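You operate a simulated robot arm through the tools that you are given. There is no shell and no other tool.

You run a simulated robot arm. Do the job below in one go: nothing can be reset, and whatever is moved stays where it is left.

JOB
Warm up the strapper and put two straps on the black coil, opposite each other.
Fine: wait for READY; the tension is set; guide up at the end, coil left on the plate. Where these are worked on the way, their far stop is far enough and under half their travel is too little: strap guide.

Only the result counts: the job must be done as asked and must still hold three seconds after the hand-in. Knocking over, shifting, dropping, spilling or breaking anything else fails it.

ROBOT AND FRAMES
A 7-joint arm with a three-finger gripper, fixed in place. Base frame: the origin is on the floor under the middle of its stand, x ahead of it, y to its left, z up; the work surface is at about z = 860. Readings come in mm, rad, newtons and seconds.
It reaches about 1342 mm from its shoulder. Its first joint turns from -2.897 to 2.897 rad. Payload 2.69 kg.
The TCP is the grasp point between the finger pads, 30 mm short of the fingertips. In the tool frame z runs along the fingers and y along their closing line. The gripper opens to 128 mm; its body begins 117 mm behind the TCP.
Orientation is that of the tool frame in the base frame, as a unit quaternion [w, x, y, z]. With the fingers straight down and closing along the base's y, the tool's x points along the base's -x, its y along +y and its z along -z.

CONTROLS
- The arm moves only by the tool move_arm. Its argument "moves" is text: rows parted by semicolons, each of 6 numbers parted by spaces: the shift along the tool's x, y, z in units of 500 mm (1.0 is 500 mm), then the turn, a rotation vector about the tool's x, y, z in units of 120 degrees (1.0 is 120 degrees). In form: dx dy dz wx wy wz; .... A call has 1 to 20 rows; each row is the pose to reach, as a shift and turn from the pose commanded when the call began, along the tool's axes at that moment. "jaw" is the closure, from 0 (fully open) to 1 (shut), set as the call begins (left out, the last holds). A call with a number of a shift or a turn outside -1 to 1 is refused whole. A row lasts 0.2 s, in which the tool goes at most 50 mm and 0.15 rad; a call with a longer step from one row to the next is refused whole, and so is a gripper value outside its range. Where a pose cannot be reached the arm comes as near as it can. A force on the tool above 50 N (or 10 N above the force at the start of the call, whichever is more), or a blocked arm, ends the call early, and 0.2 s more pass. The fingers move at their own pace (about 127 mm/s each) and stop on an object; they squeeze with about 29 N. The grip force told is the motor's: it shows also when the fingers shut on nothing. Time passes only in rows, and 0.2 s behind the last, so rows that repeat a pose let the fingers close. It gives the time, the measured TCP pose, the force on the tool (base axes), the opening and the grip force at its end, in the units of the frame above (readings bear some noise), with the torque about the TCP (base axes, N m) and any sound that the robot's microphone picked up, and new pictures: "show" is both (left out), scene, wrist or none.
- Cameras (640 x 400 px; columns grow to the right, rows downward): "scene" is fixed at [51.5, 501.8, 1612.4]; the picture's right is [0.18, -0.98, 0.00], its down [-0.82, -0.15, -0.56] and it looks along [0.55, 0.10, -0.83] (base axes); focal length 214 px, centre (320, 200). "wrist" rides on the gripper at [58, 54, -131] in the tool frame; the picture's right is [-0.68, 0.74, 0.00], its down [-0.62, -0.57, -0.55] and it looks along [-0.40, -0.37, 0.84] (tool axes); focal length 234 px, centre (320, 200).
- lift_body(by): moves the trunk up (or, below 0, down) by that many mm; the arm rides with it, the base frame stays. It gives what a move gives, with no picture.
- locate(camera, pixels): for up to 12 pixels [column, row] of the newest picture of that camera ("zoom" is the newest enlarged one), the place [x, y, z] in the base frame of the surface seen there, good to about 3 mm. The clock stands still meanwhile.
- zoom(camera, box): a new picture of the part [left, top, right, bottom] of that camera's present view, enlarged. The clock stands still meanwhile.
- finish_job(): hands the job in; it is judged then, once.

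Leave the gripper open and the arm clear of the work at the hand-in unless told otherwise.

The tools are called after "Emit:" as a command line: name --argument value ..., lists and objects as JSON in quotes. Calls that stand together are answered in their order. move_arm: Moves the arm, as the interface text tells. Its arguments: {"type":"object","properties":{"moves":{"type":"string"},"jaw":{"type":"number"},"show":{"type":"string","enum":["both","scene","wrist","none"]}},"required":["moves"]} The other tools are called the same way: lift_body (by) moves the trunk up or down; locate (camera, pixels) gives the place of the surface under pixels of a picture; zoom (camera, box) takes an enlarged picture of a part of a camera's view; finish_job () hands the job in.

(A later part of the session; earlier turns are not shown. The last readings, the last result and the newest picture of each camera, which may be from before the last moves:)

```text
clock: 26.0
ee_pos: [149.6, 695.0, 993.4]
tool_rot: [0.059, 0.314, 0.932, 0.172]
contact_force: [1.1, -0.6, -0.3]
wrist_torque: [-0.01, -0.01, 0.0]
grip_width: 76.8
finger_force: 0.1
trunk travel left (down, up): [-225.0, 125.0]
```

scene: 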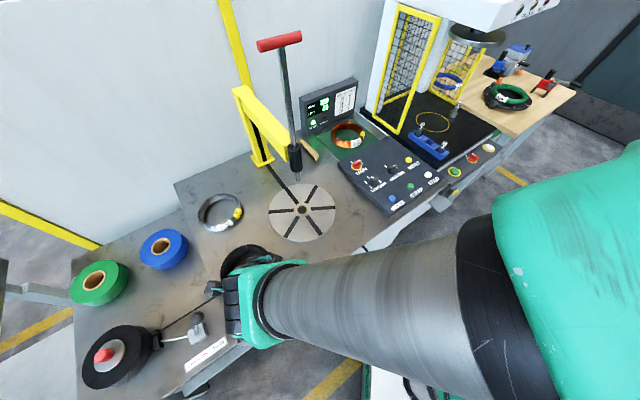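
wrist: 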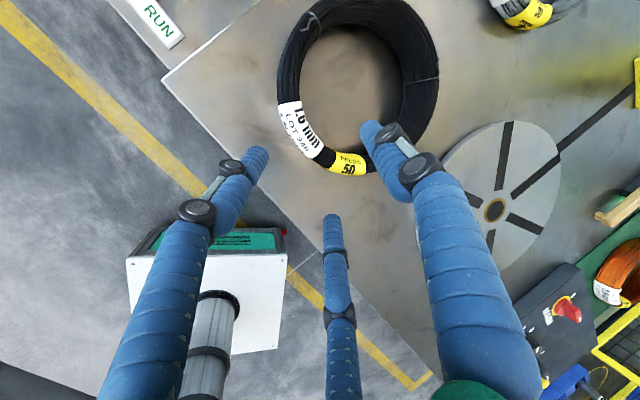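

The error is slowly settling, but the wrist is strained in this direction. I turn the hand to face radially away from the robot (az 75°), which should be a more natural pose, and stay above the coil.

Emit:
move_arm --moves "-0.0199 0.0036 0.0013 0 0.0155 -0.0425; -0.0397 0.0072 0.0026 0 0.0309 -0.085; -0.0596 0.0108 0.0039 0 0.0464 -0.1275; -0.0794 0.0144 0.0052 0 0.0618 -0.17; -0.0794 0.0144 0.0052 0 0.0618 -0.17; -0.0794 0.0144 0.0052 0 0.0618 -0.17" --show "wrist"

```text
clock: 27.4
ee_pos: [180.3, 674.5, 986.8]
tool_rot: [0.027, 0.127, 0.976, 0.174]
contact_force: [-0.7, 0.7, -0.3]
wrist_torque: [0.01, 0.01, 0.02]
grip_width: 76.8
finger_force: 0.0
trunk travel left (down, up): [-225.0, 125.0]
```

wrist: 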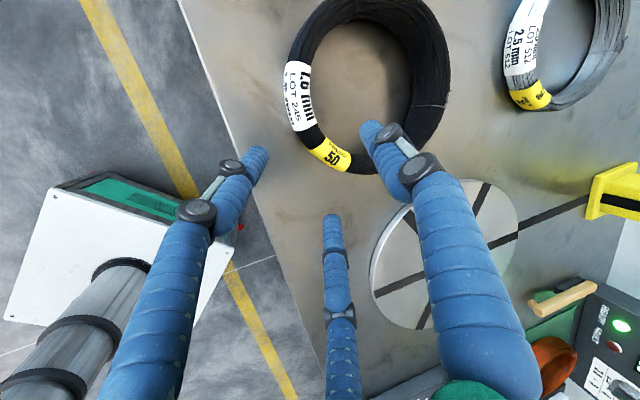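

The pose is now exact. By projection, finger 1 goes into the hole and fingers 2 and 3 pass outside the ring. I advance 90 mm along the fingers to straddle it, with tips just above the bench.

Emit:
move_arm --moves "0 0 0.06 0 0 0; 0 0 0.12 0 0 0; 0 0 0.16 0 0 0; 0 0 0.18 0 0 0; 0 0 0.18 0 0 0" --show "wrist"

```text
clock: 28.6
ee_pos: [190.1, 704.7, 903.2]
tool_rot: [0.027, 0.127, 0.976, 0.174]
contact_force: [0.0, 0.1, -0.4]
wrist_torque: [-0.03, -0.01, -0.01]
grip_width: 76.8
finger_force: 0.1
trunk travel left (down, up): [-225.0, 125.0]
```

wrist: 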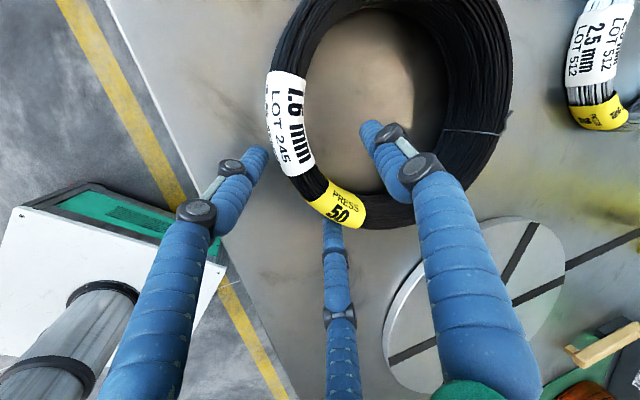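

The ring sits between finger 1 (inside) and fingers 2 and 3 (outside). I close the fingers on it.

Emit:
move_arm --moves "0 0 0 0 0 0; 0 0 0 0 0 0; 0 0 0 0 0 0; 0 0 0 0 0 0" --jaw 1 --show "wrist"

```text
clock: 29.6
ee_pos: [189.3, 704.5, 901.3]
tool_rot: [0.027, 0.126, 0.976, 0.173]
contact_force: [0.3, 0.6, 0.2]
wrist_torque: [-0.98, 0.27, -0.01]
grip_width: 38.8
finger_force: 28.8
trunk travel left (down, up): [-225.0, 125.0]
```

wrist: 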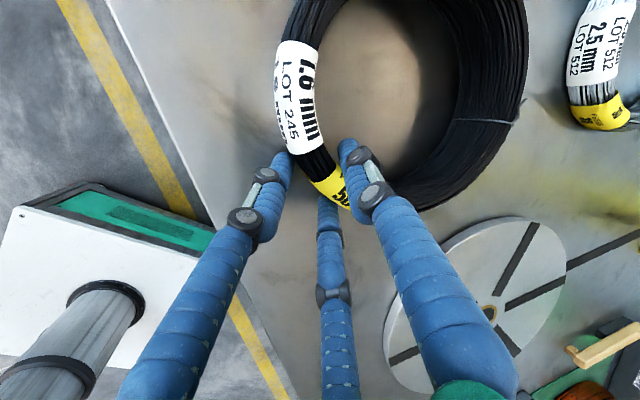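

The hold is firm at 38.8 mm and 29 N, and the far side of the coil seems slightly raised. I lift 40 mm straight up and look.

Emit:
move_arm --moves "0 0.0068 -0.0188 0 0 0; 0 0.0137 -0.0376 0 0 0; 0 0.0205 -0.0564 0 0 0; 0 0.0274 -0.0752 0 0 0; 0 0.0274 -0.0752 0 0 0" --show "both"

```text
clock: 30.8
ee_pos: [189.3, 704.3, 940.9]
tool_rot: [0.027, 0.127, 0.976, 0.174]
contact_force: [-0.6, 0.8, -0.3]
wrist_torque: [0.03, 0.0, 0.0]
grip_width: 2.4
finger_force: 29.0
trunk travel left (down, up): [-225.0, 125.0]
```

scene: 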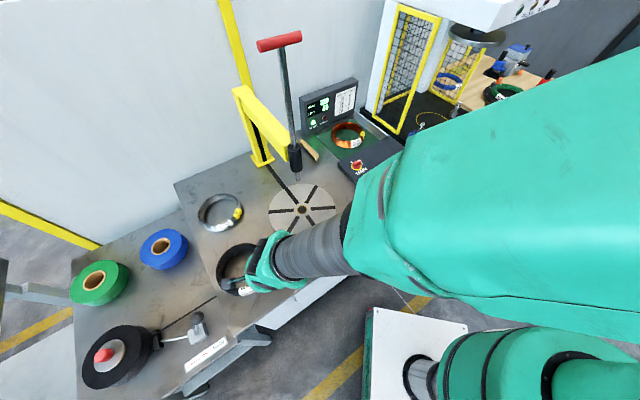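
wrist: 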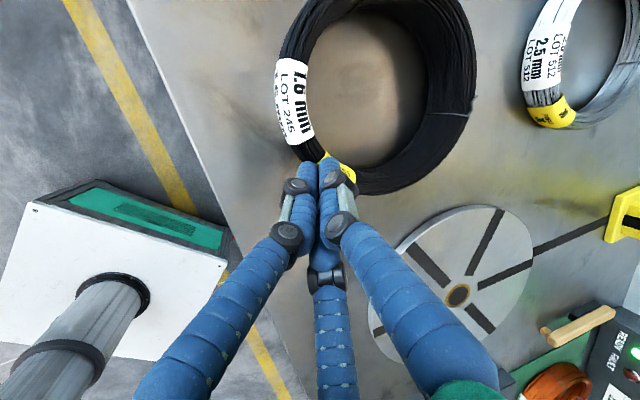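

The ring slid out when lifted, because the tilt left finger 1 too high on it. The coil is back flat on the bench. I rise, bring the hand vertical, and take a deeper grip.

Emit:
move_arm --moves "0 0.0137 -0.0376 0 0 0; 0 0.0274 -0.0752 0 0 0; 0 0.041 -0.1128 0 0 0; 0 0.041 -0.1128 0.055 0 0; 0 0.041 -0.1128 0.11 0 0; 0 0.041 -0.1128 0.1667 0 0; 0 0.041 -0.1128 0.1667 0 0" --show "none"

Emit:
move_arm --moves "0 0 0 0 0 0; 0 0 0 0 0 0; 0 0 0 0 0 0" --jaw 0.4 --show "both"

Emit:
zoom --camera "wrist" --box '[220, 0, 480, 220]'

```text
clock: 32.4
ee_pos: [189.0, 706.2, 1001.4]
tool_rot: [0.005, 0.13, 0.991, 0.001]
contact_force: [0.9, 0.3, -0.2]
wrist_torque: [-0.04, 0.01, -0.02]
grip_width: 2.3
finger_force: 29.1
trunk travel left (down, up): [-225.0, 125.0]
```

```text
clock: 33.2
ee_pos: [188.7, 705.5, 1001.5]
tool_rot: [0.005, 0.13, 0.992, 0.001]
contact_force: [-0.8, -0.2, -0.4]
wrist_torque: [0.0, -0.05, 0.01]
grip_width: 76.8
finger_force: 0.1
trunk travel left (down, up): [-225.0, 125.0]
```

scene: 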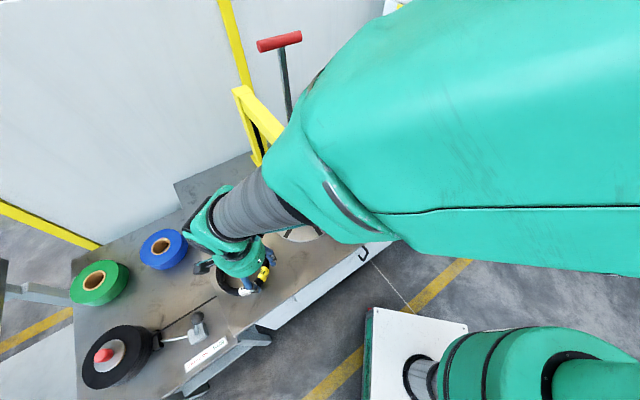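
wrist: 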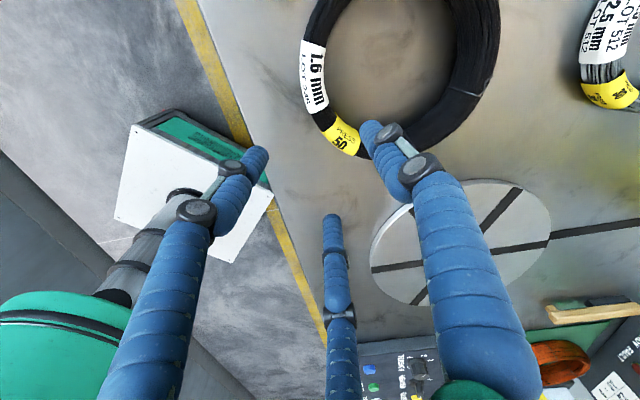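

```text
1.82 times, centred on (350, 110) of wrist
```

zoom: 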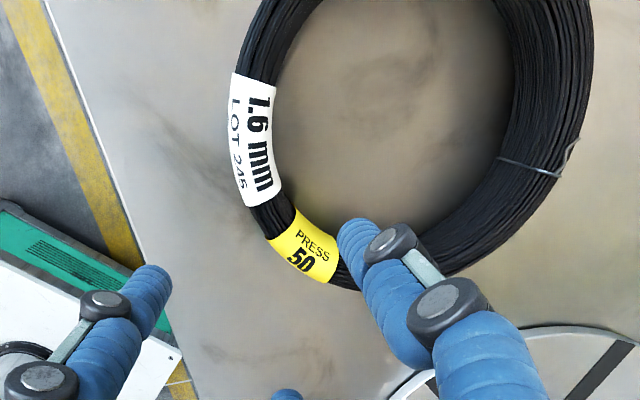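

The hand is vertical and open with no harm done. I measure the coil once more.

Emit:
locate --camera "wrist" --pixels '[[313, 75], [318, 40], [330, 10], [325, 112], [343, 137], [478, 70], [487, 40], [487, 10], [460, 100], [435, 125], [400, 60], [420, 30]]'

```text
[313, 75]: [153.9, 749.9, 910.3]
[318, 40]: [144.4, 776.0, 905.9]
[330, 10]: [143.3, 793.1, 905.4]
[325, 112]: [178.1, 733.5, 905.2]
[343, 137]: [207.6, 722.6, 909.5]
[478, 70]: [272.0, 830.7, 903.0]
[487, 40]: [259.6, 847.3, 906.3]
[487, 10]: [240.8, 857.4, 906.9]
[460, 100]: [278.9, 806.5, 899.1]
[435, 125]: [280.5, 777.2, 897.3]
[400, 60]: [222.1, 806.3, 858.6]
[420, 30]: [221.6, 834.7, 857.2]
```

The coil centre is now about (213, 791). I lower the vertical hand straddling its near side, with tips about 5 mm above the bench.

Emit:
move_arm --moves "0 0.023 0.04 0 0 0; 0 0.023 0.1 0 0 0; 0 0.023 0.16 0 0 0; 0 0.023 0.2 0 0 0; 0 0.023 0.214 0 0 0; 0 0.023 0.214 0 0 0" --show "wrist"

```text
clock: 34.6
ee_pos: [192.7, 716.5, 895.2]
tool_rot: [0.005, 0.13, 0.991, 0.003]
contact_force: [0.7, -0.2, 0.3]
wrist_torque: [0.0, 0.01, -0.01]
grip_width: 76.7
finger_force: 0.0
trunk travel left (down, up): [-225.0, 125.0]
```

wrist: 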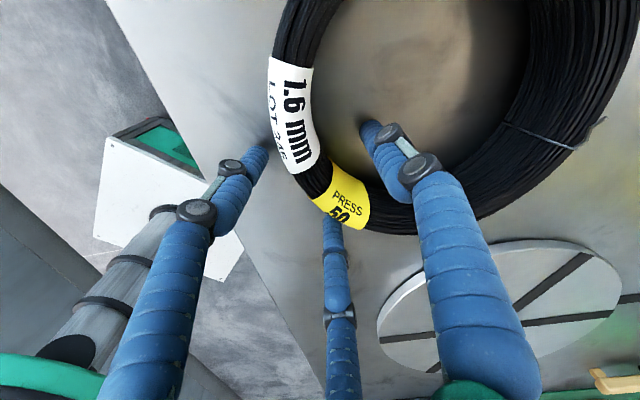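

The ring is straddled with no contact force. I close the grip.

Emit:
move_arm --moves "0 0 0 0 0 0; 0 0 0 0 0 0; 0 0 0 0 0 0; 0 0 0 0 0 0" --jaw 1 --show "wrist"

```text
clock: 35.6
ee_pos: [191.9, 716.9, 894.6]
tool_rot: [0.004, 0.129, 0.992, 0.001]
contact_force: [-0.3, -0.8, -0.4]
wrist_torque: [-0.06, -0.03, 0.1]
grip_width: 29.7
finger_force: 29.0
trunk travel left (down, up): [-225.0, 125.0]
```

wrist: 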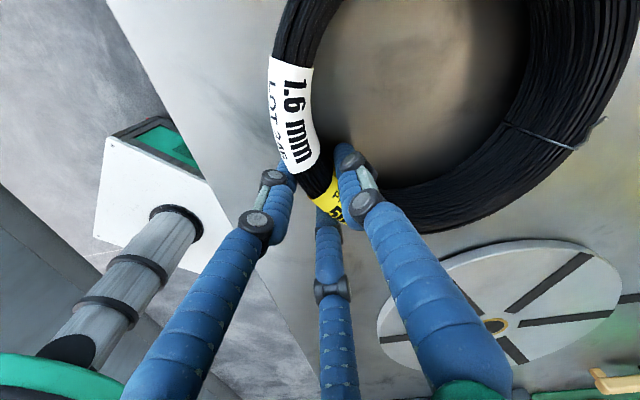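

The grip is good at 29.7 mm with the coil flat. I lift 20 mm slowly and check.

Emit:
move_arm --moves "0 0 -0.01 0 0 0; 0 0 -0.02 0 0 0; 0 0 -0.03 0 0 0; 0 0 -0.04 0 0 0; 0 0 -0.04 0 0 0" --show "wrist"

```text
clock: 36.8
ee_pos: [192.3, 715.2, 914.1]
tool_rot: [0.005, 0.129, 0.992, 0.002]
contact_force: [0.1, -0.1, -11.1]
wrist_torque: [-0.93, 0.28, 0.04]
grip_width: 29.8
finger_force: 29.1
trunk travel left (down, up): [-225.0, 125.0]
```

wrist: 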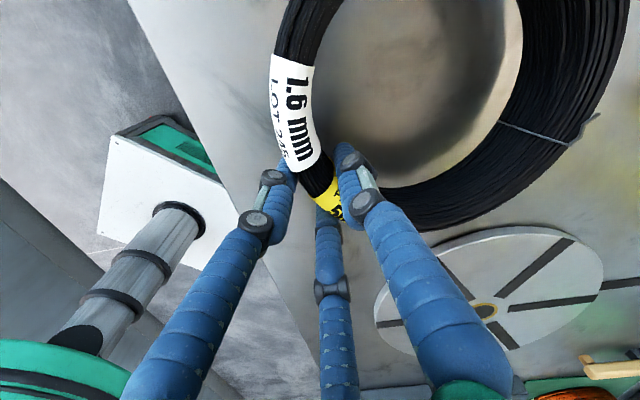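

The tool now carries 11 N, about the coil's full weight, and the grip is unchanged. I check how level the coil hangs.

Emit:
locate --camera "wrist" --pixels '[[290, 95], [300, 20], [320, 175], [400, 210], [500, 175], [560, 110], [590, 40], [450, 200], [430, 40]]'

```text
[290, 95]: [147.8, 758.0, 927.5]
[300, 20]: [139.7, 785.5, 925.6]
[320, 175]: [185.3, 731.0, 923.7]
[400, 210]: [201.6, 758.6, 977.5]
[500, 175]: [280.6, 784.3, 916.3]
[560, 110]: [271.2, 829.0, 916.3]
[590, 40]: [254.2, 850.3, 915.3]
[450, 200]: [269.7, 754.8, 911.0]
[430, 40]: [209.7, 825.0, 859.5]
```

The coil hangs almost level (far side about 11 mm lower) and is held firmly. I lift another 50 mm and carry it along the robot side toward the plate, stopping 150 mm short of the guide rod.

Emit:
move_arm --moves "0 0 -0.034 0 0 0; 0 0 -0.068 0 0 0; 0 0 -0.1 0 0 0; -0.0404 -0.0217 -0.1 0 0 0.0151; -0.0808 -0.0433 -0.1 0 0 0.0302; -0.1213 -0.065 -0.1 0 0 0.0453; -0.1617 -0.0867 -0.1 0 0 0.0603; -0.2021 -0.1083 -0.1 0 0 0.0754; -0.2425 -0.13 -0.1 0 0 0.0905; -0.2829 -0.1517 -0.1 0 0 0.1056; -0.3233 -0.1733 -0.1 0 0 0.1207; -0.3638 -0.195 -0.1 0 0 0.1358; -0.4042 -0.2167 -0.1 0 0 0.1508; -0.4446 -0.2383 -0.1 0 0 0.1659; -0.485 -0.26 -0.1 0 0 0.181; -0.485 -0.26 -0.1 0 0 0.181" --show "both"

```text
clock: 40.2
ee_pos: [393.0, 526.8, 966.4]
tool_rot: [0.005, 0.315, 0.949, 0.002]
contact_force: [0.4, 0.2, -11.3]
wrist_torque: [-0.76, 0.58, 0.02]
grip_width: 30.2
finger_force: 28.5
trunk travel left (down, up): [-225.0, 125.0]
```

scene: 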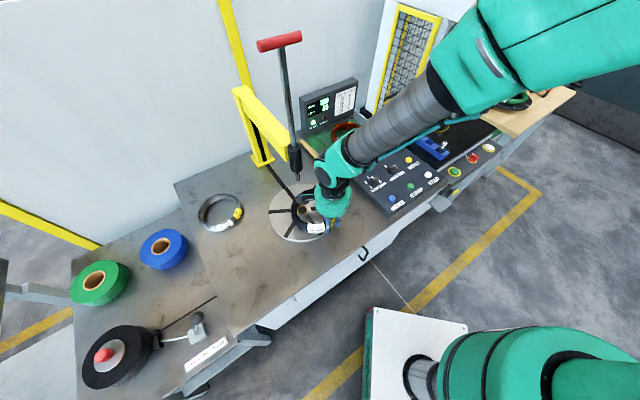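
wrist: 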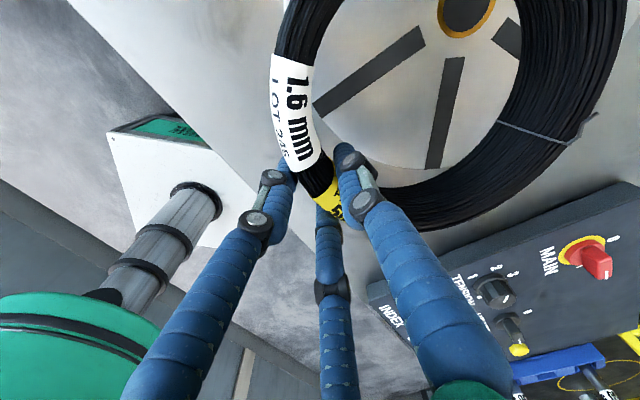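

The coil rides steadily over the near part of the plate. I check the wrist's clearance to the guide rod before moving in.

Emit:
locate --camera "scene" --pixels '[[322, 172], [335, 160], [330, 200], [325, 190], [345, 140], [298, 150], [296, 175], [312, 205], [317, 175], [318, 200]]'

Emit:
zoom --camera "scene" --box '[260, 120, 380, 250]'

Emit:
locate --camera "wrist" --pixels '[[290, 60], [305, 10], [465, 10], [310, 165], [440, 205], [520, 160], [570, 100], [590, 40]]'

```text
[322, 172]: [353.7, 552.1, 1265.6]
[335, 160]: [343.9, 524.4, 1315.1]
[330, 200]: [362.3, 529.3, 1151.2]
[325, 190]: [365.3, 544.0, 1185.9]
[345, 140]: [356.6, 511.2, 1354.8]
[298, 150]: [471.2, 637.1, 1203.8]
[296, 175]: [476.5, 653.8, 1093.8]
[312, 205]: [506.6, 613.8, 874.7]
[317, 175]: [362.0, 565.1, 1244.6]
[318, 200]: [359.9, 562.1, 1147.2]
```

```text
3.08 times, centred on (320, 185) of scene
```

zoom: 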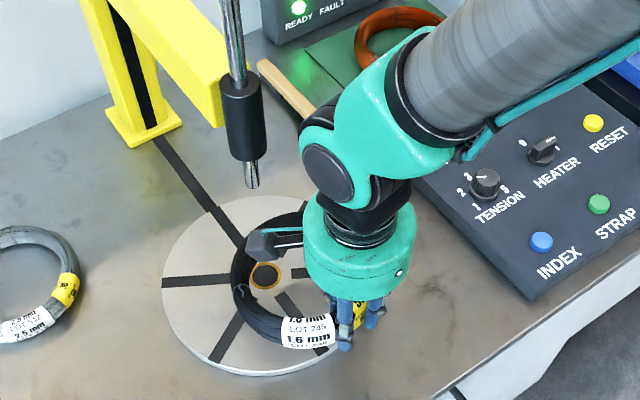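

```text
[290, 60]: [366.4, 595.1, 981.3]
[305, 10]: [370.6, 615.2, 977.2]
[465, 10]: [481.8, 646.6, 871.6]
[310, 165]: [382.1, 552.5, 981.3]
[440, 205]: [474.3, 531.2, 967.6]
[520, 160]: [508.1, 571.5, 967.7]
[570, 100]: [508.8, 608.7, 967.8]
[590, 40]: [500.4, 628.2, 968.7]
```

The plate centre is (482.3, 647.2) and the held coil's centre is (439, 589), so it needs about 72 mm along az 53°. I tilt the hand back 10° for rod clearance and move the coil in over the plate centre, still in the air.

Emit:
move_arm --moves "0 0 0 -0.0417 0 0; 0 0 0 -0.0833 0 0; 0 0.0355 0 -0.0833 0 0; 0 0.071 0 -0.0833 0 0; 0 0.1065 0 -0.0833 0 0; 0 0.1418 0 -0.0833 0 0; 0 0.1418 0 -0.0833 0 0" --show "both"

Emit:
zoom --camera "scene" --box '[260, 120, 380, 250]'

```text
clock: 41.8
ee_pos: [434.3, 584.4, 965.3]
tool_rot: [0.031, 0.313, 0.946, 0.084]
contact_force: [0.5, 0.8, -11.5]
wrist_torque: [-0.81, 0.61, -0.02]
grip_width: 30.2
finger_force: 29.3
trunk travel left (down, up): [-225.0, 125.0]
```

scene: 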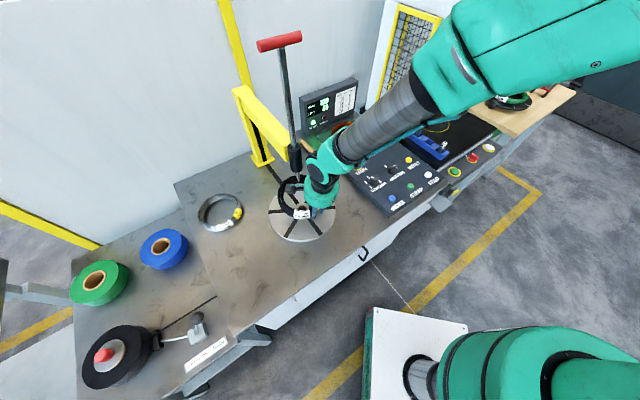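
wrist: 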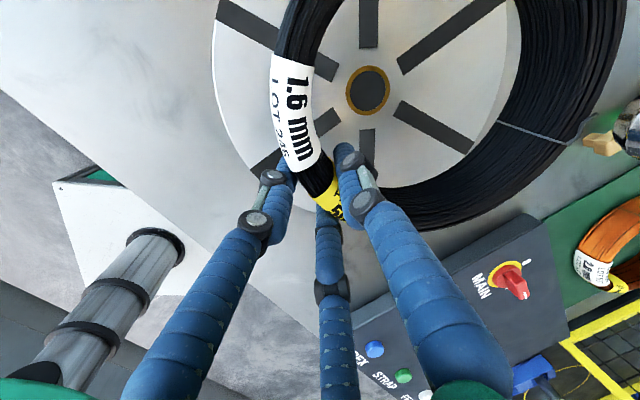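

```text
3.08 times, centred on (320, 185) of scene
```

zoom: 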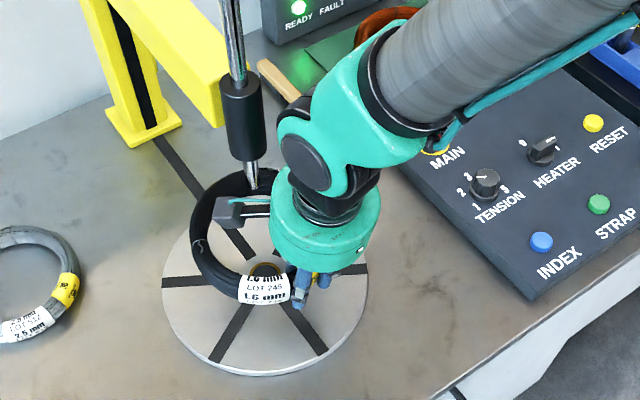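

The coil is over the plate and the wrist is clear of the rod. I verify its centre before lowering.

Emit:
locate --camera "wrist" --pixels '[[290, 60], [305, 10], [310, 165], [440, 205], [520, 160], [570, 100], [590, 40], [367, 90], [260, 150], [440, 130]]'

```text
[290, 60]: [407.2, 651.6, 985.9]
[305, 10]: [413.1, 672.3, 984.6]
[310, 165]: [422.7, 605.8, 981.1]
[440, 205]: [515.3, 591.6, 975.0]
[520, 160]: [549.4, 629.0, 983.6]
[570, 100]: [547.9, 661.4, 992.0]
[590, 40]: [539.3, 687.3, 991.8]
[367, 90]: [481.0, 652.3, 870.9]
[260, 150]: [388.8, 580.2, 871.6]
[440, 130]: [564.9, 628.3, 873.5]
```

The centre is within 2 mm of the plate axis. I lower it straight down slowly onto the plate.

Emit:
move_arm --moves "0 0 0.02 0 0 0; 0 -0.0035 0.0394 0 0 0; 0 -0.007 0.0591 0 0 0; 0 -0.0105 0.0788 0 0 0; 0 -0.0139 0.0906 0 0 0; 0 -0.0153 0.0985 0 0 0; 0 -0.016 0.1044 0 0 0; 0 -0.016 0.1044 0 0 0" --show "both"

```text
clock: 43.6
ee_pos: [436.2, 586.5, 914.1]
tool_rot: [0.032, 0.313, 0.945, 0.084]
contact_force: [-0.3, 0.0, -11.9]
wrist_torque: [-0.75, 0.63, -0.01]
grip_width: 30.4
finger_force: 29.1
trunk travel left (down, up): [-225.0, 125.0]
```

scene: 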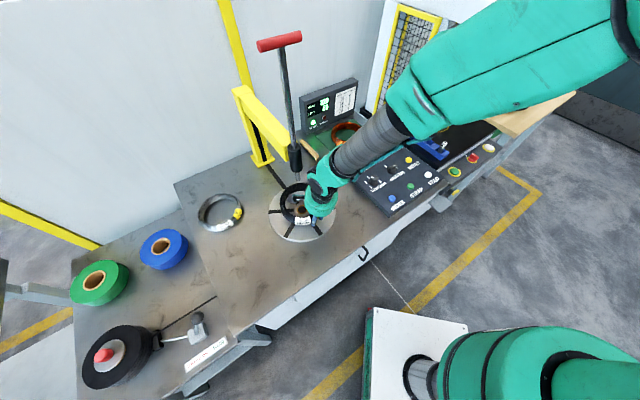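
wrist: 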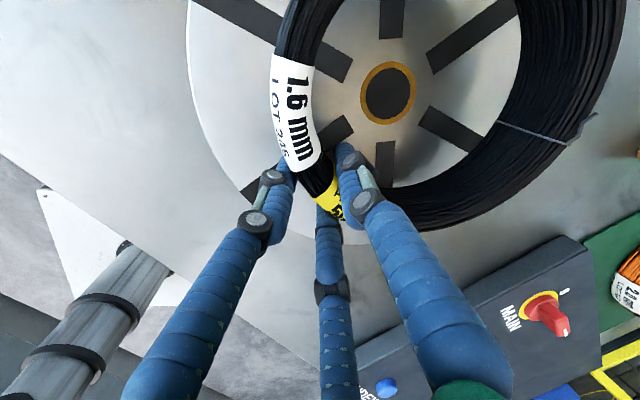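

The weight is still on the tool. I lower 2 mm at a time until the plate takes it.

Emit:
move_arm --moves "0 -0.0007 0.0039 0 0 0; 0 -0.0014 0.0079 0 0 0; 0 -0.0014 0.0079 0 0 0" --show "none"

```text
clock: 44.4
ee_pos: [435.7, 584.5, 909.8]
tool_rot: [0.031, 0.314, 0.945, 0.085]
contact_force: [0.6, -0.6, -12.2]
wrist_torque: [-0.73, 0.56, -0.01]
grip_width: 30.5
finger_force: 29.4
trunk travel left (down, up): [-225.0, 125.0]
```

Not touching yet. I continue down in small steps.

Emit:
move_arm --moves "0 -0.0005 0.003 0 0 0; 0 -0.001 0.006 0 0 0; 0 -0.001 0.006 0 0 0" --show "none"

Emit:
move_arm --moves "0 -0.0004 0.002 0 0 0; 0 -0.0007 0.004 0 0 0; 0 -0.0007 0.004 0 0 0" --show "none"

```text
clock: 45.2
ee_pos: [437.3, 586.8, 908.8]
tool_rot: [0.032, 0.313, 0.945, 0.086]
contact_force: [-4.7, -3.0, 7.3]
wrist_torque: [-0.49, 0.92, 0.14]
grip_width: 30.5
finger_force: 29.1
trunk travel left (down, up): [-225.0, 125.0]
```

```text
clock: 46.0
ee_pos: [437.4, 586.5, 907.0]
tool_rot: [0.033, 0.313, 0.945, 0.087]
contact_force: [5.2, 7.5, 17.6]
wrist_torque: [-0.51, 0.1, 0.12]
grip_width: 32.2
finger_force: 29.1
trunk travel left (down, up): [-225.0, 125.0]
```

The plate now takes the load. I open the fingers to let the coil settle flat.

Emit:
move_arm --moves "0 0 0 0 0 0; 0 0 0 0 0 0; 0 0 0 0 0 0" --jaw 0.42 --show "both"

Emit:
zoom --camera "wrist" --box '[180, 0, 640, 260]'

```text
clock: 46.8
ee_pos: [436.0, 585.2, 905.1]
tool_rot: [0.032, 0.313, 0.946, 0.085]
contact_force: [-1.4, -0.4, 4.2]
wrist_torque: [-0.13, 0.04, -0.01]
grip_width: 76.7
finger_force: 0.1
trunk travel left (down, up): [-225.0, 125.0]
```

scene: 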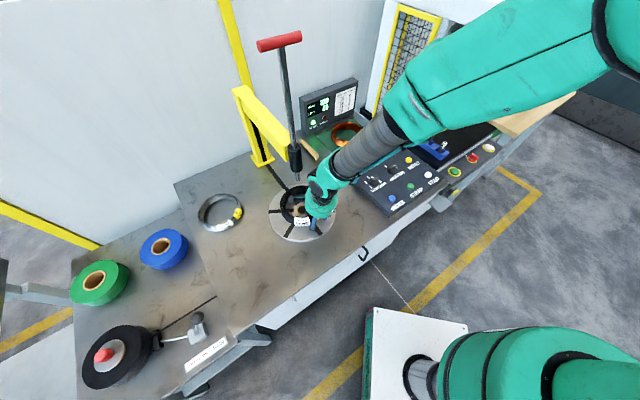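
wrist: 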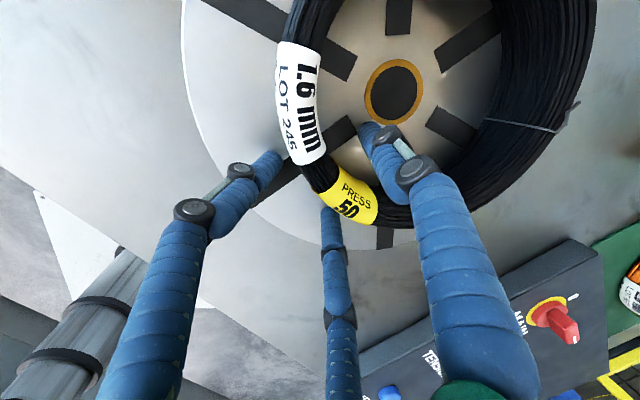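

```text
1.39 times, centred on (410, 130) of wrist
```

zoom: 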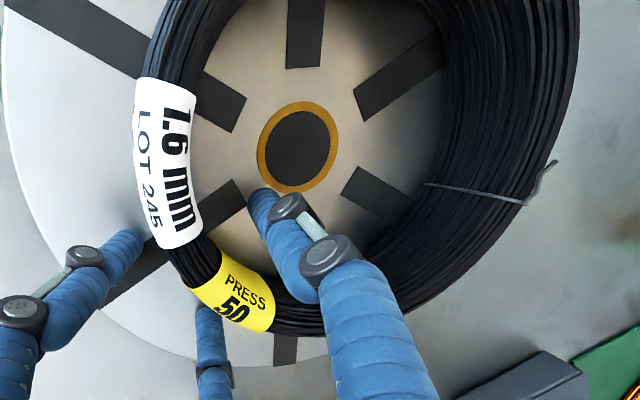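

The coil lies flat on the plate. I back out along the fingers.

Emit:
move_arm --moves "0 0 -0.03 0 0 0; 0 0 -0.08 0 0 0; 0 0 -0.16 0 0 0; 0 -0.04 -0.24 0 0 0; 0 -0.12 -0.3 0 0 0; 0 -0.2 -0.34 0 0 0; 0 -0.2 -0.34 0 0 0" --show "both"

Emit:
zoom --camera "scene" --box '[250, 150, 350, 250]'

Emit:
zoom --camera "wrist" --box '[240, 0, 480, 160]'

```text
clock: 48.4
ee_pos: [357.6, 481.4, 1054.6]
tool_rot: [0.032, 0.312, 0.946, 0.086]
contact_force: [0.3, -0.6, 0.1]
wrist_torque: [0.04, -0.03, 0.01]
grip_width: 74.3
finger_force: 0.1
trunk travel left (down, up): [-225.0, 125.0]
```

scene: 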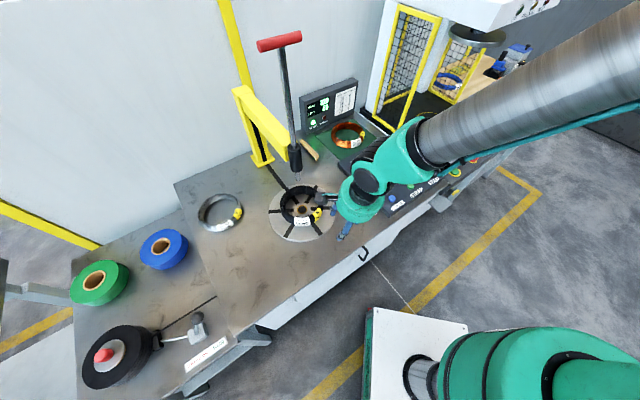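
wrist: 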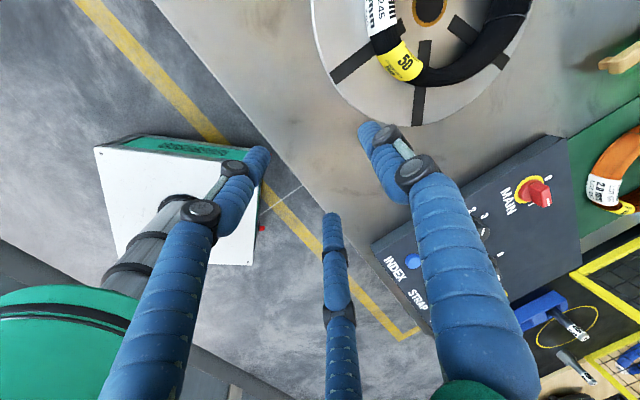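

```text
4.00 times, centred on (300, 200) of scene
```

zoom: 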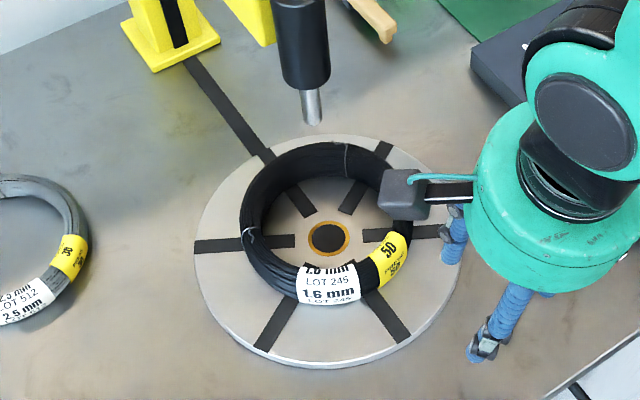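

```text
2.50 times, centred on (360, 80) of wrist
```

zoom: 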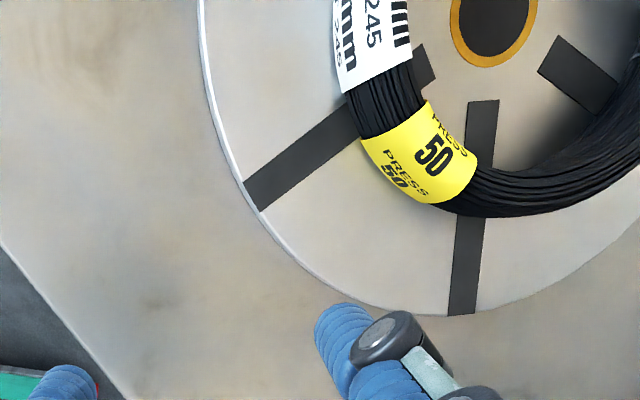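

I measure the coil's centre against the plate from the scene view.

Emit:
zoom --camera "scene" --box '[260, 160, 340, 240]'

Emit:
locate --camera "zoom" --pixels '[[230, 210], [250, 175], [290, 145], [340, 140], [390, 165], [245, 255], [270, 285], [420, 215], [415, 260], [385, 290], [332, 248], [335, 300]]'

```text
5.00 times, centred on (300, 200) of scene
```

zoom: 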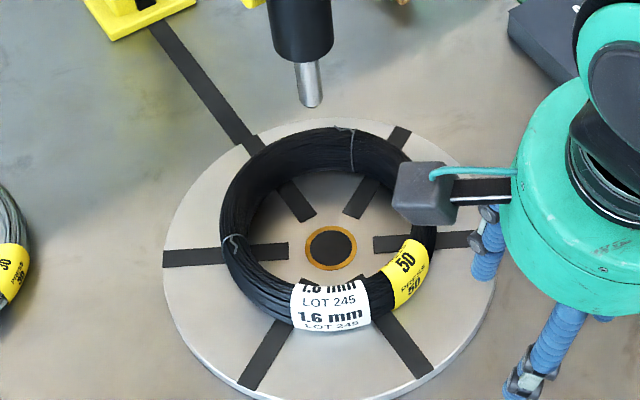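

```text
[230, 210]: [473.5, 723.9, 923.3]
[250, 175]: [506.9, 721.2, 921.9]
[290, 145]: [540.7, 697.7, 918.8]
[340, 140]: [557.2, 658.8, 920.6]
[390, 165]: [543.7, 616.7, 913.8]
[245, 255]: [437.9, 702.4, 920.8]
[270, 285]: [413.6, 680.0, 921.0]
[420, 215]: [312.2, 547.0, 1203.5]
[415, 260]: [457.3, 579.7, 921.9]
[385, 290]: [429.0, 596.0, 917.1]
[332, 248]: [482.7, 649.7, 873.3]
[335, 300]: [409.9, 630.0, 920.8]
```

The coil's centre is (482, 648), within 2 mm of the plate's. Now I check the display and lamps.

Emit:
zoom --camera "scene" --box '[295, 75, 365, 135]'

Emit:
zoom --camera "scene" --box '[230, 20, 320, 190]'

Emit:
locate --camera "scene" --pixels '[[279, 42], [262, 46], [299, 38], [281, 47], [284, 70], [288, 110], [295, 150], [296, 165], [298, 179], [260, 105], [285, 135], [250, 100]]'

```text
6.67 times, centred on (330, 105) of scene
```

zoom: 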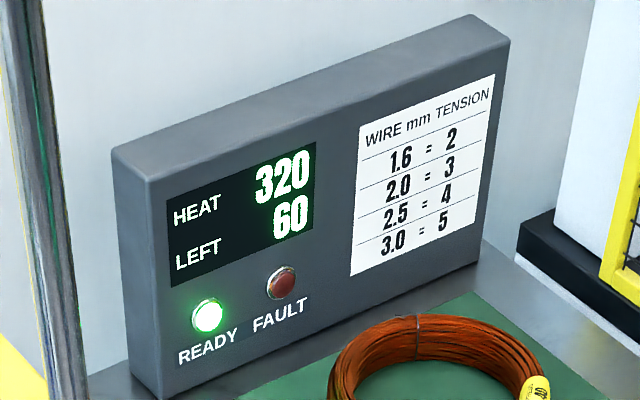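

```text
2.35 times, centred on (275, 105) of scene
```

zoom: 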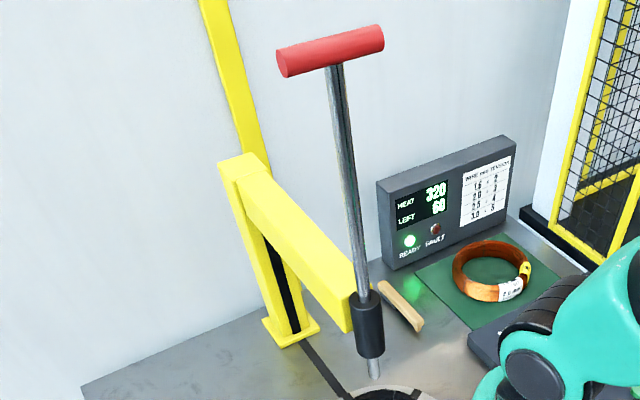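

```text
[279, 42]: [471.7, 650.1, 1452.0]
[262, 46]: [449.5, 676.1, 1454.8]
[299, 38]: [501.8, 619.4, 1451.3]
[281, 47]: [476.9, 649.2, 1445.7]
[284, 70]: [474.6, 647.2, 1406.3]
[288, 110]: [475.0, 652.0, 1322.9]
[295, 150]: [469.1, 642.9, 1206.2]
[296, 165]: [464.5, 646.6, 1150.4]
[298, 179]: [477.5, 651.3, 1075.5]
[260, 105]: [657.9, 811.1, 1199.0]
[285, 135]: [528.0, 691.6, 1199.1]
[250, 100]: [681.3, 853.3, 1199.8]
```

HEAT is 320 and READY is lit. Next comes the strap guide: its red T-bar is at about (482, 648, 1444), with the bar running along az -47°. I rise straight up and level the hand first.

Emit:
move_arm --moves "0 0.0171 -0.0965 0.0208 0 0; 0 0.0341 -0.193 0.0417 0 0; 0 0.0512 -0.2895 0.0625 0 0; 0 0.0682 -0.386 0.0833 0 0; 0 0.0853 -0.4825 0.0833 0 0; 0 0.1023 -0.579 0.0833 0 0; 0 0.1194 -0.6755 0.0833 0 0; 0 0.1364 -0.772 0.0833 0 0; 0 0.1535 -0.8685 0.0833 0 0; 0 0.1705 -0.965 0.0833 0 0; 0 0.1705 -0.965 0.0833 0 0" --jaw 0.4 --show "both"

```text
clock: 50.8
ee_pos: [354.2, 479.8, 1544.4]
tool_rot: [0.004, 0.314, 0.949, 0.002]
contact_force: [-0.4, 0.4, -0.2]
wrist_torque: [0.01, 0.02, -0.02]
grip_width: 76.7
finger_force: 0.0
trunk travel left (down, up): [-225.0, 125.0]
```

scene: 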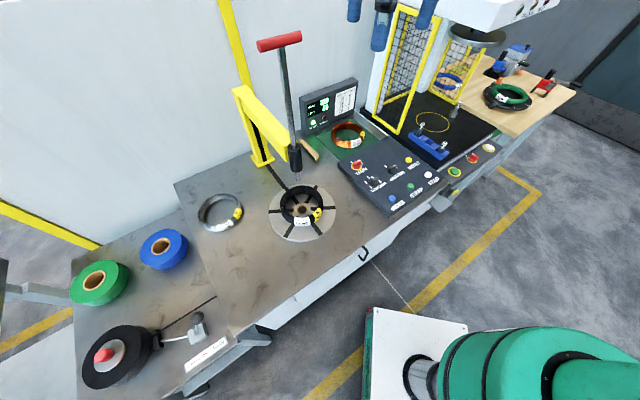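
wrist: 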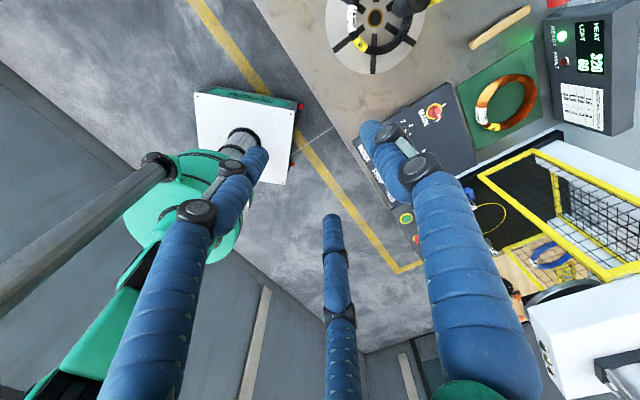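

The hand is level at z≈1544, well above the T-bar. I move over the handle and turn to line up across the bar.

Emit:
move_arm --moves "-0.0008 0.0703 0 0 0 0.015; -0.0016 0.1406 0 0 0 0.03; -0.0024 0.2109 0 0 0 0.045; -0.0032 0.2812 0 0 0 0.06; -0.004 0.3515 0 0 0 0.075; -0.0048 0.4218 0 0 0 0.09; -0.0048 0.4218 0 0 0 0.09" --show "both"

Emit:
zoom --camera "wrist" --box '[220, 60, 420, 260]'

```text
clock: 52.4
ee_pos: [481.5, 651.5, 1546.9]
tool_rot: [0.004, 0.403, 0.915, 0.003]
contact_force: [0.6, 0.2, -0.4]
wrist_torque: [-0.03, 0.03, 0.01]
grip_width: 76.6
finger_force: 0.1
trunk travel left (down, up): [-225.0, 125.0]
```

scene: 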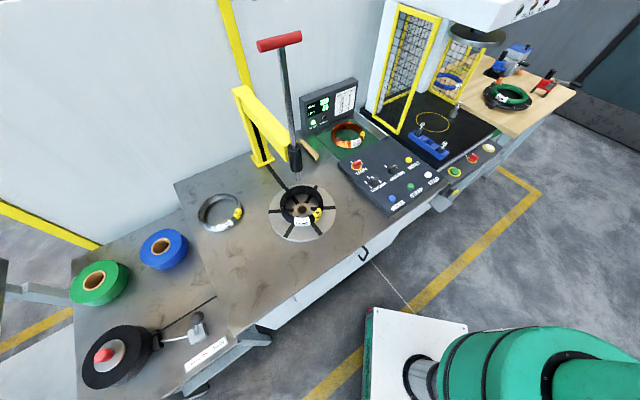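
wrist: 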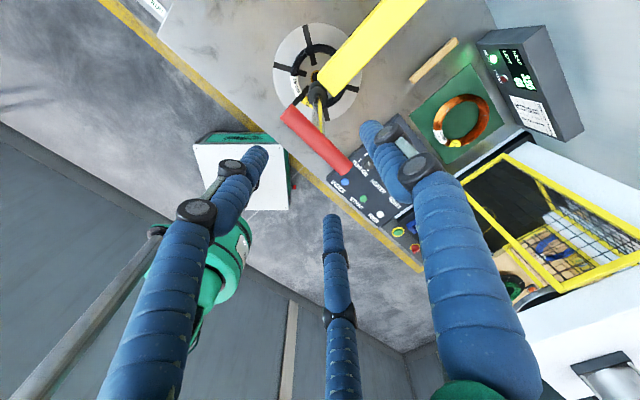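

```text
2.00 times, centred on (320, 160) of wrist
```

zoom: 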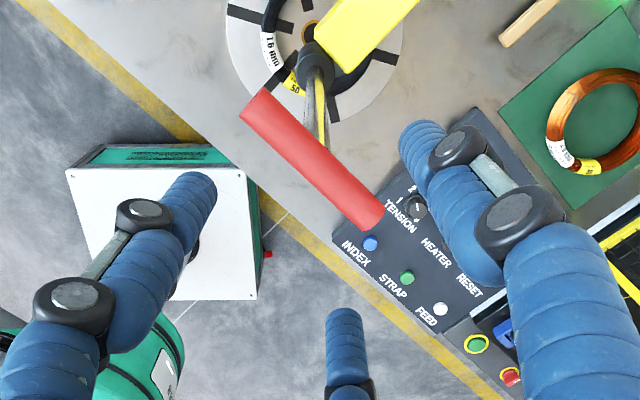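

I see the red bar from (285, 108) to (350, 172), lined up along the tool x axis. I measure it.

Emit:
locate --camera "wrist" --pixels '[[290, 112], [317, 140], [345, 167], [310, 142], [324, 136], [288, 106], [352, 172], [318, 112], [316, 100], [312, 90]]'

```text
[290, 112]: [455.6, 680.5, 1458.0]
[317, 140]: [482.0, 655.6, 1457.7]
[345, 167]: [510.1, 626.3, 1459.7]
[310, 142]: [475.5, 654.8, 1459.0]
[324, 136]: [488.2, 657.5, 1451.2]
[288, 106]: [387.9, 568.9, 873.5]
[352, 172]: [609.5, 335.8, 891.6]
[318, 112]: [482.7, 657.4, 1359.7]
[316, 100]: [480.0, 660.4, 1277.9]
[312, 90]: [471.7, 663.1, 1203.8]
```

The bar top is at z≈1458 and its centre at about (481.5, 651, 1446). I come down over it with a slight offset, so that all three fingers meet it together.

Emit:
move_arm --moves "0 -0.013 0.06 0 0 0; 0 -0.013 0.12 0 0 0; 0 -0.013 0.17 0 0 0; 0 -0.013 0.182 0 0 0; 0 -0.013 0.182 0 0 0" --show "both"

```text
clock: 53.6
ee_pos: [475.8, 645.3, 1453.5]
tool_rot: [0.004, 0.403, 0.915, 0.003]
contact_force: [-0.2, -0.6, 0.0]
wrist_torque: [0.0, -0.02, 0.04]
grip_width: 76.9
finger_force: 0.0
trunk travel left (down, up): [-225.0, 125.0]
```

scene: 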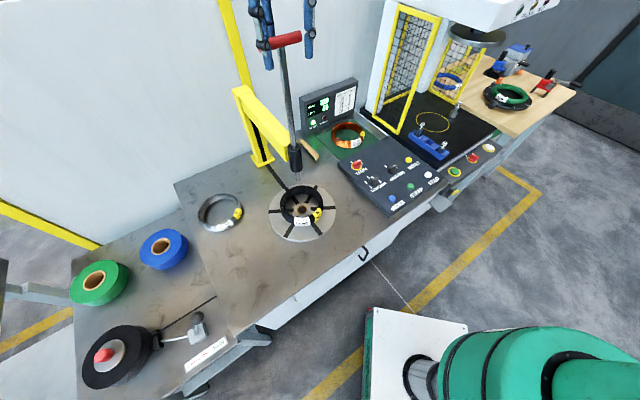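
wrist: 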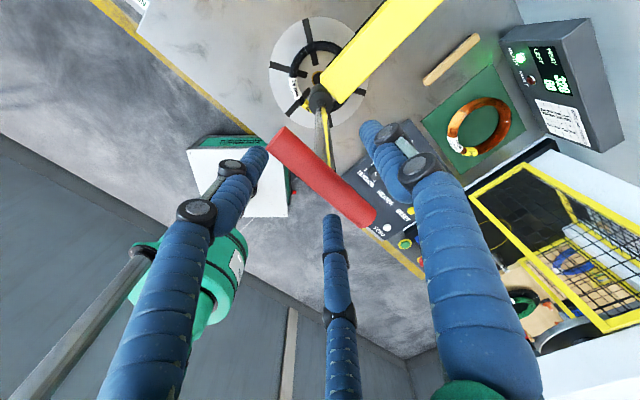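

The bar lies between finger 1 and the other two. I close on it.

Emit:
move_arm --moves "0 0 0 0 0 0; 0 0 0 0 0 0; 0 0 0 0 0 0" --jaw 1 --show "wrist"

```text
clock: 54.4
ee_pos: [476.9, 644.3, 1454.7]
tool_rot: [0.004, 0.402, 0.916, 0.003]
contact_force: [2.7, 3.4, -1.7]
wrist_torque: [-0.02, -0.02, 0.97]
grip_width: 27.9
finger_force: 44.7
trunk travel left (down, up): [-225.0, 125.0]
```

wrist: 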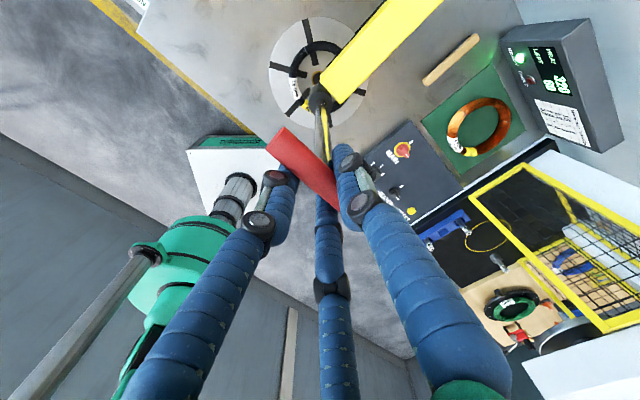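

I hold the bar with small forces. I push it down 60 mm first to feel the travel.

Emit:
move_arm --moves "0 0 0.03 0 0 0; 0 0 0.06 0 0 0; 0 0 0.09 0 0 0; 0 0 0.12 0 0 0; 0 0 0.12 0 0 0" --show "both"

```text
clock: 55.6
ee_pos: [477.7, 646.2, 1394.1]
tool_rot: [0.004, 0.402, 0.916, 0.002]
contact_force: [-6.3, -4.1, -4.3]
wrist_torque: [0.11, 0.16, 1.38]
grip_width: 27.9
finger_force: 44.5
trunk travel left (down, up): [-225.0, 125.0]
```

scene: 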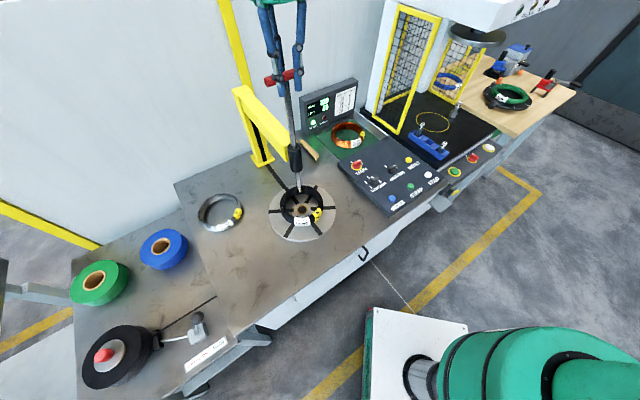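
wrist: 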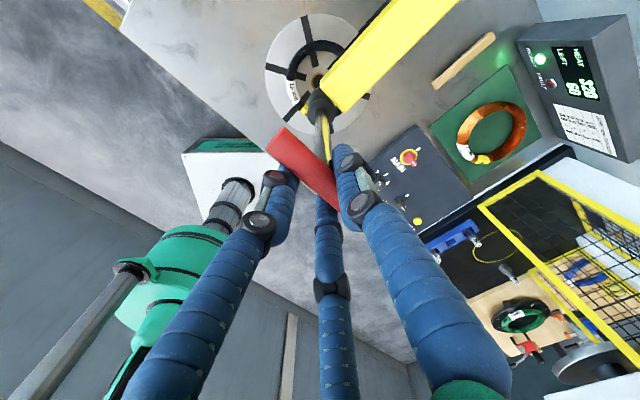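

The rod slides easily. I continue down, more slowly near the end, until it meets its stop.

Emit:
move_arm --moves "0 0 0.03 0 0 0; 0 0 0.06 0 0 0; 0 0 0.09 0 0 0; 0 0 0.12 0 0 0; 0 0 0.15 0 0 0; 0 0 0.18 0 0 0; 0 0 0.2 0 0 0; 0 0 0.22 0 0 0; 0 0 0.22 0 0 0" --show "both"

```text
clock: 57.6
ee_pos: [477.5, 645.5, 1284.1]
tool_rot: [0.004, 0.402, 0.916, 0.002]
contact_force: [-21.7, -11.9, -4.1]
wrist_torque: [0.01, 0.11, 1.58]
grip_width: 27.8
finger_force: 44.8
trunk travel left (down, up): [-225.0, 125.0]
```

scene: 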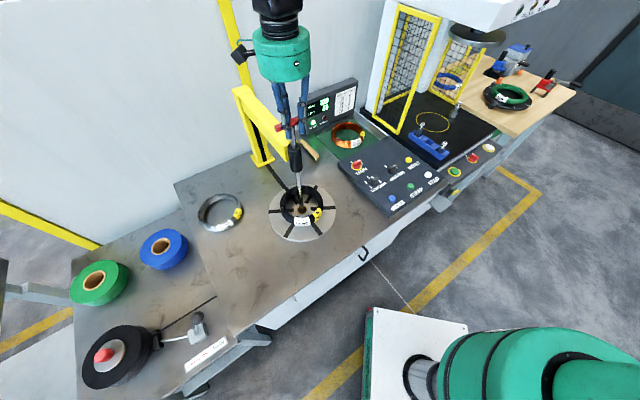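
wrist: 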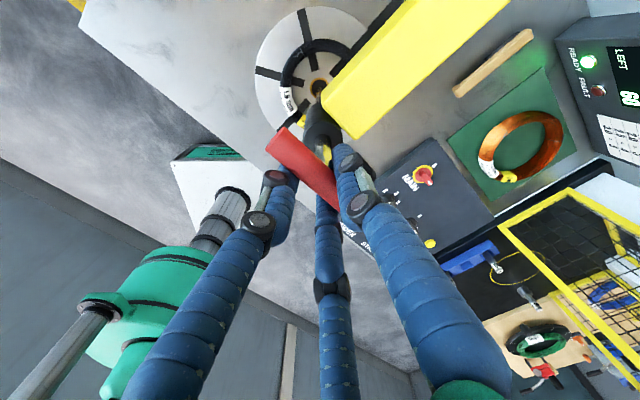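

It has moved 170 mm so far, with a little side load. I shift 2 mm to relax that and keep lowering in small steps.

Emit:
move_arm --moves "0 -0.004 0.01 0 0 0; 0 -0.004 0.025 0 0 0; 0 -0.004 0.04 0 0 0; 0 -0.004 0.055 0 0 0; 0 -0.004 0.07 0 0 0; 0 -0.004 0.07 0 0 0" --show "both"

```text
clock: 59.0
ee_pos: [477.5, 644.8, 1248.5]
tool_rot: [0.004, 0.402, 0.916, 0.004]
contact_force: [-10.6, 8.7, -2.6]
wrist_torque: [0.2, 0.28, 1.32]
grip_width: 27.8
finger_force: 45.3
trunk travel left (down, up): [-225.0, 125.0]
```

scene: 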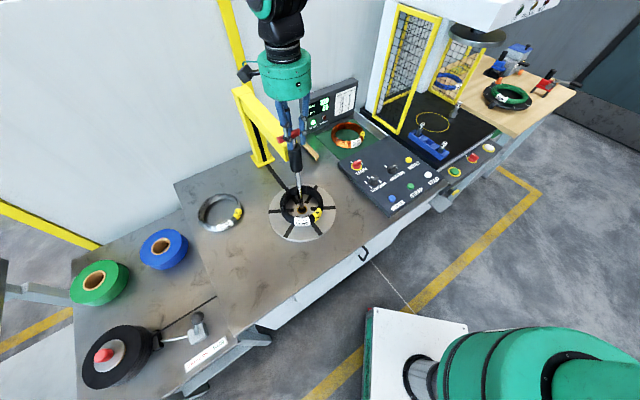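
wrist: 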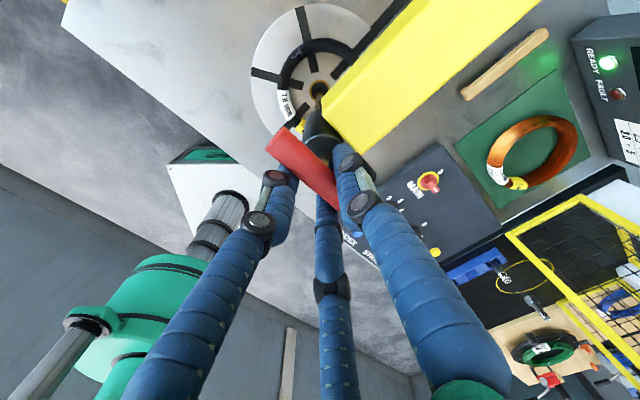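

It is 206 mm down with no stop yet. I look closely at the rod tip and at the clearance between the fingers and the collar.

Emit:
zoom --camera "scene" --box '[255, 90, 345, 240]'

Emit:
zoom --camera "wrist" --box '[240, 0, 420, 200]'

Emit:
locate --camera "scene" --pixels '[[296, 150], [296, 165], [299, 185], [300, 195], [301, 205], [291, 138]]'

```text
2.67 times, centred on (300, 165) of scene
```

zoom: 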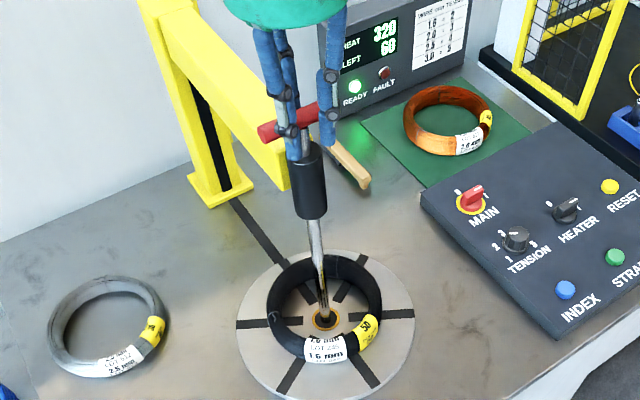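

```text
2.00 times, centred on (330, 100) of wrist
```

zoom: 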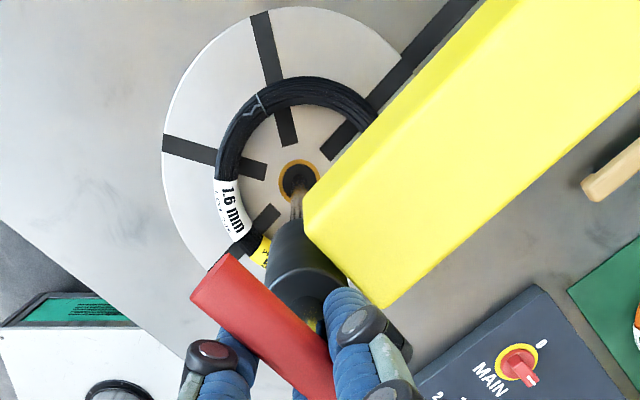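

```text
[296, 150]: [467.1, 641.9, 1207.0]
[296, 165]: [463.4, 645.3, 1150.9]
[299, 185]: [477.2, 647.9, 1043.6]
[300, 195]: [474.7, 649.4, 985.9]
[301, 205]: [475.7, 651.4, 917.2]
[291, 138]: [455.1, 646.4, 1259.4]
```

The rod tip is now at the plate's hole inside the coil. I go down the last few millimetres gently, watching the force.

Emit:
move_arm --moves "0 0 0.006 0 0 0; 0 0 0.012 0 0 0; 0 0 0.016 0 0 0; 0 0 0.016 0 0 0" --show "none"

```text
clock: 60.0
ee_pos: [478.6, 645.1, 1240.3]
tool_rot: [0.004, 0.403, 0.915, 0.003]
contact_force: [-8.4, 11.4, -2.7]
wrist_torque: [0.11, 0.09, 1.24]
grip_width: 27.6
finger_force: 45.3
trunk travel left (down, up): [-225.0, 125.0]
```

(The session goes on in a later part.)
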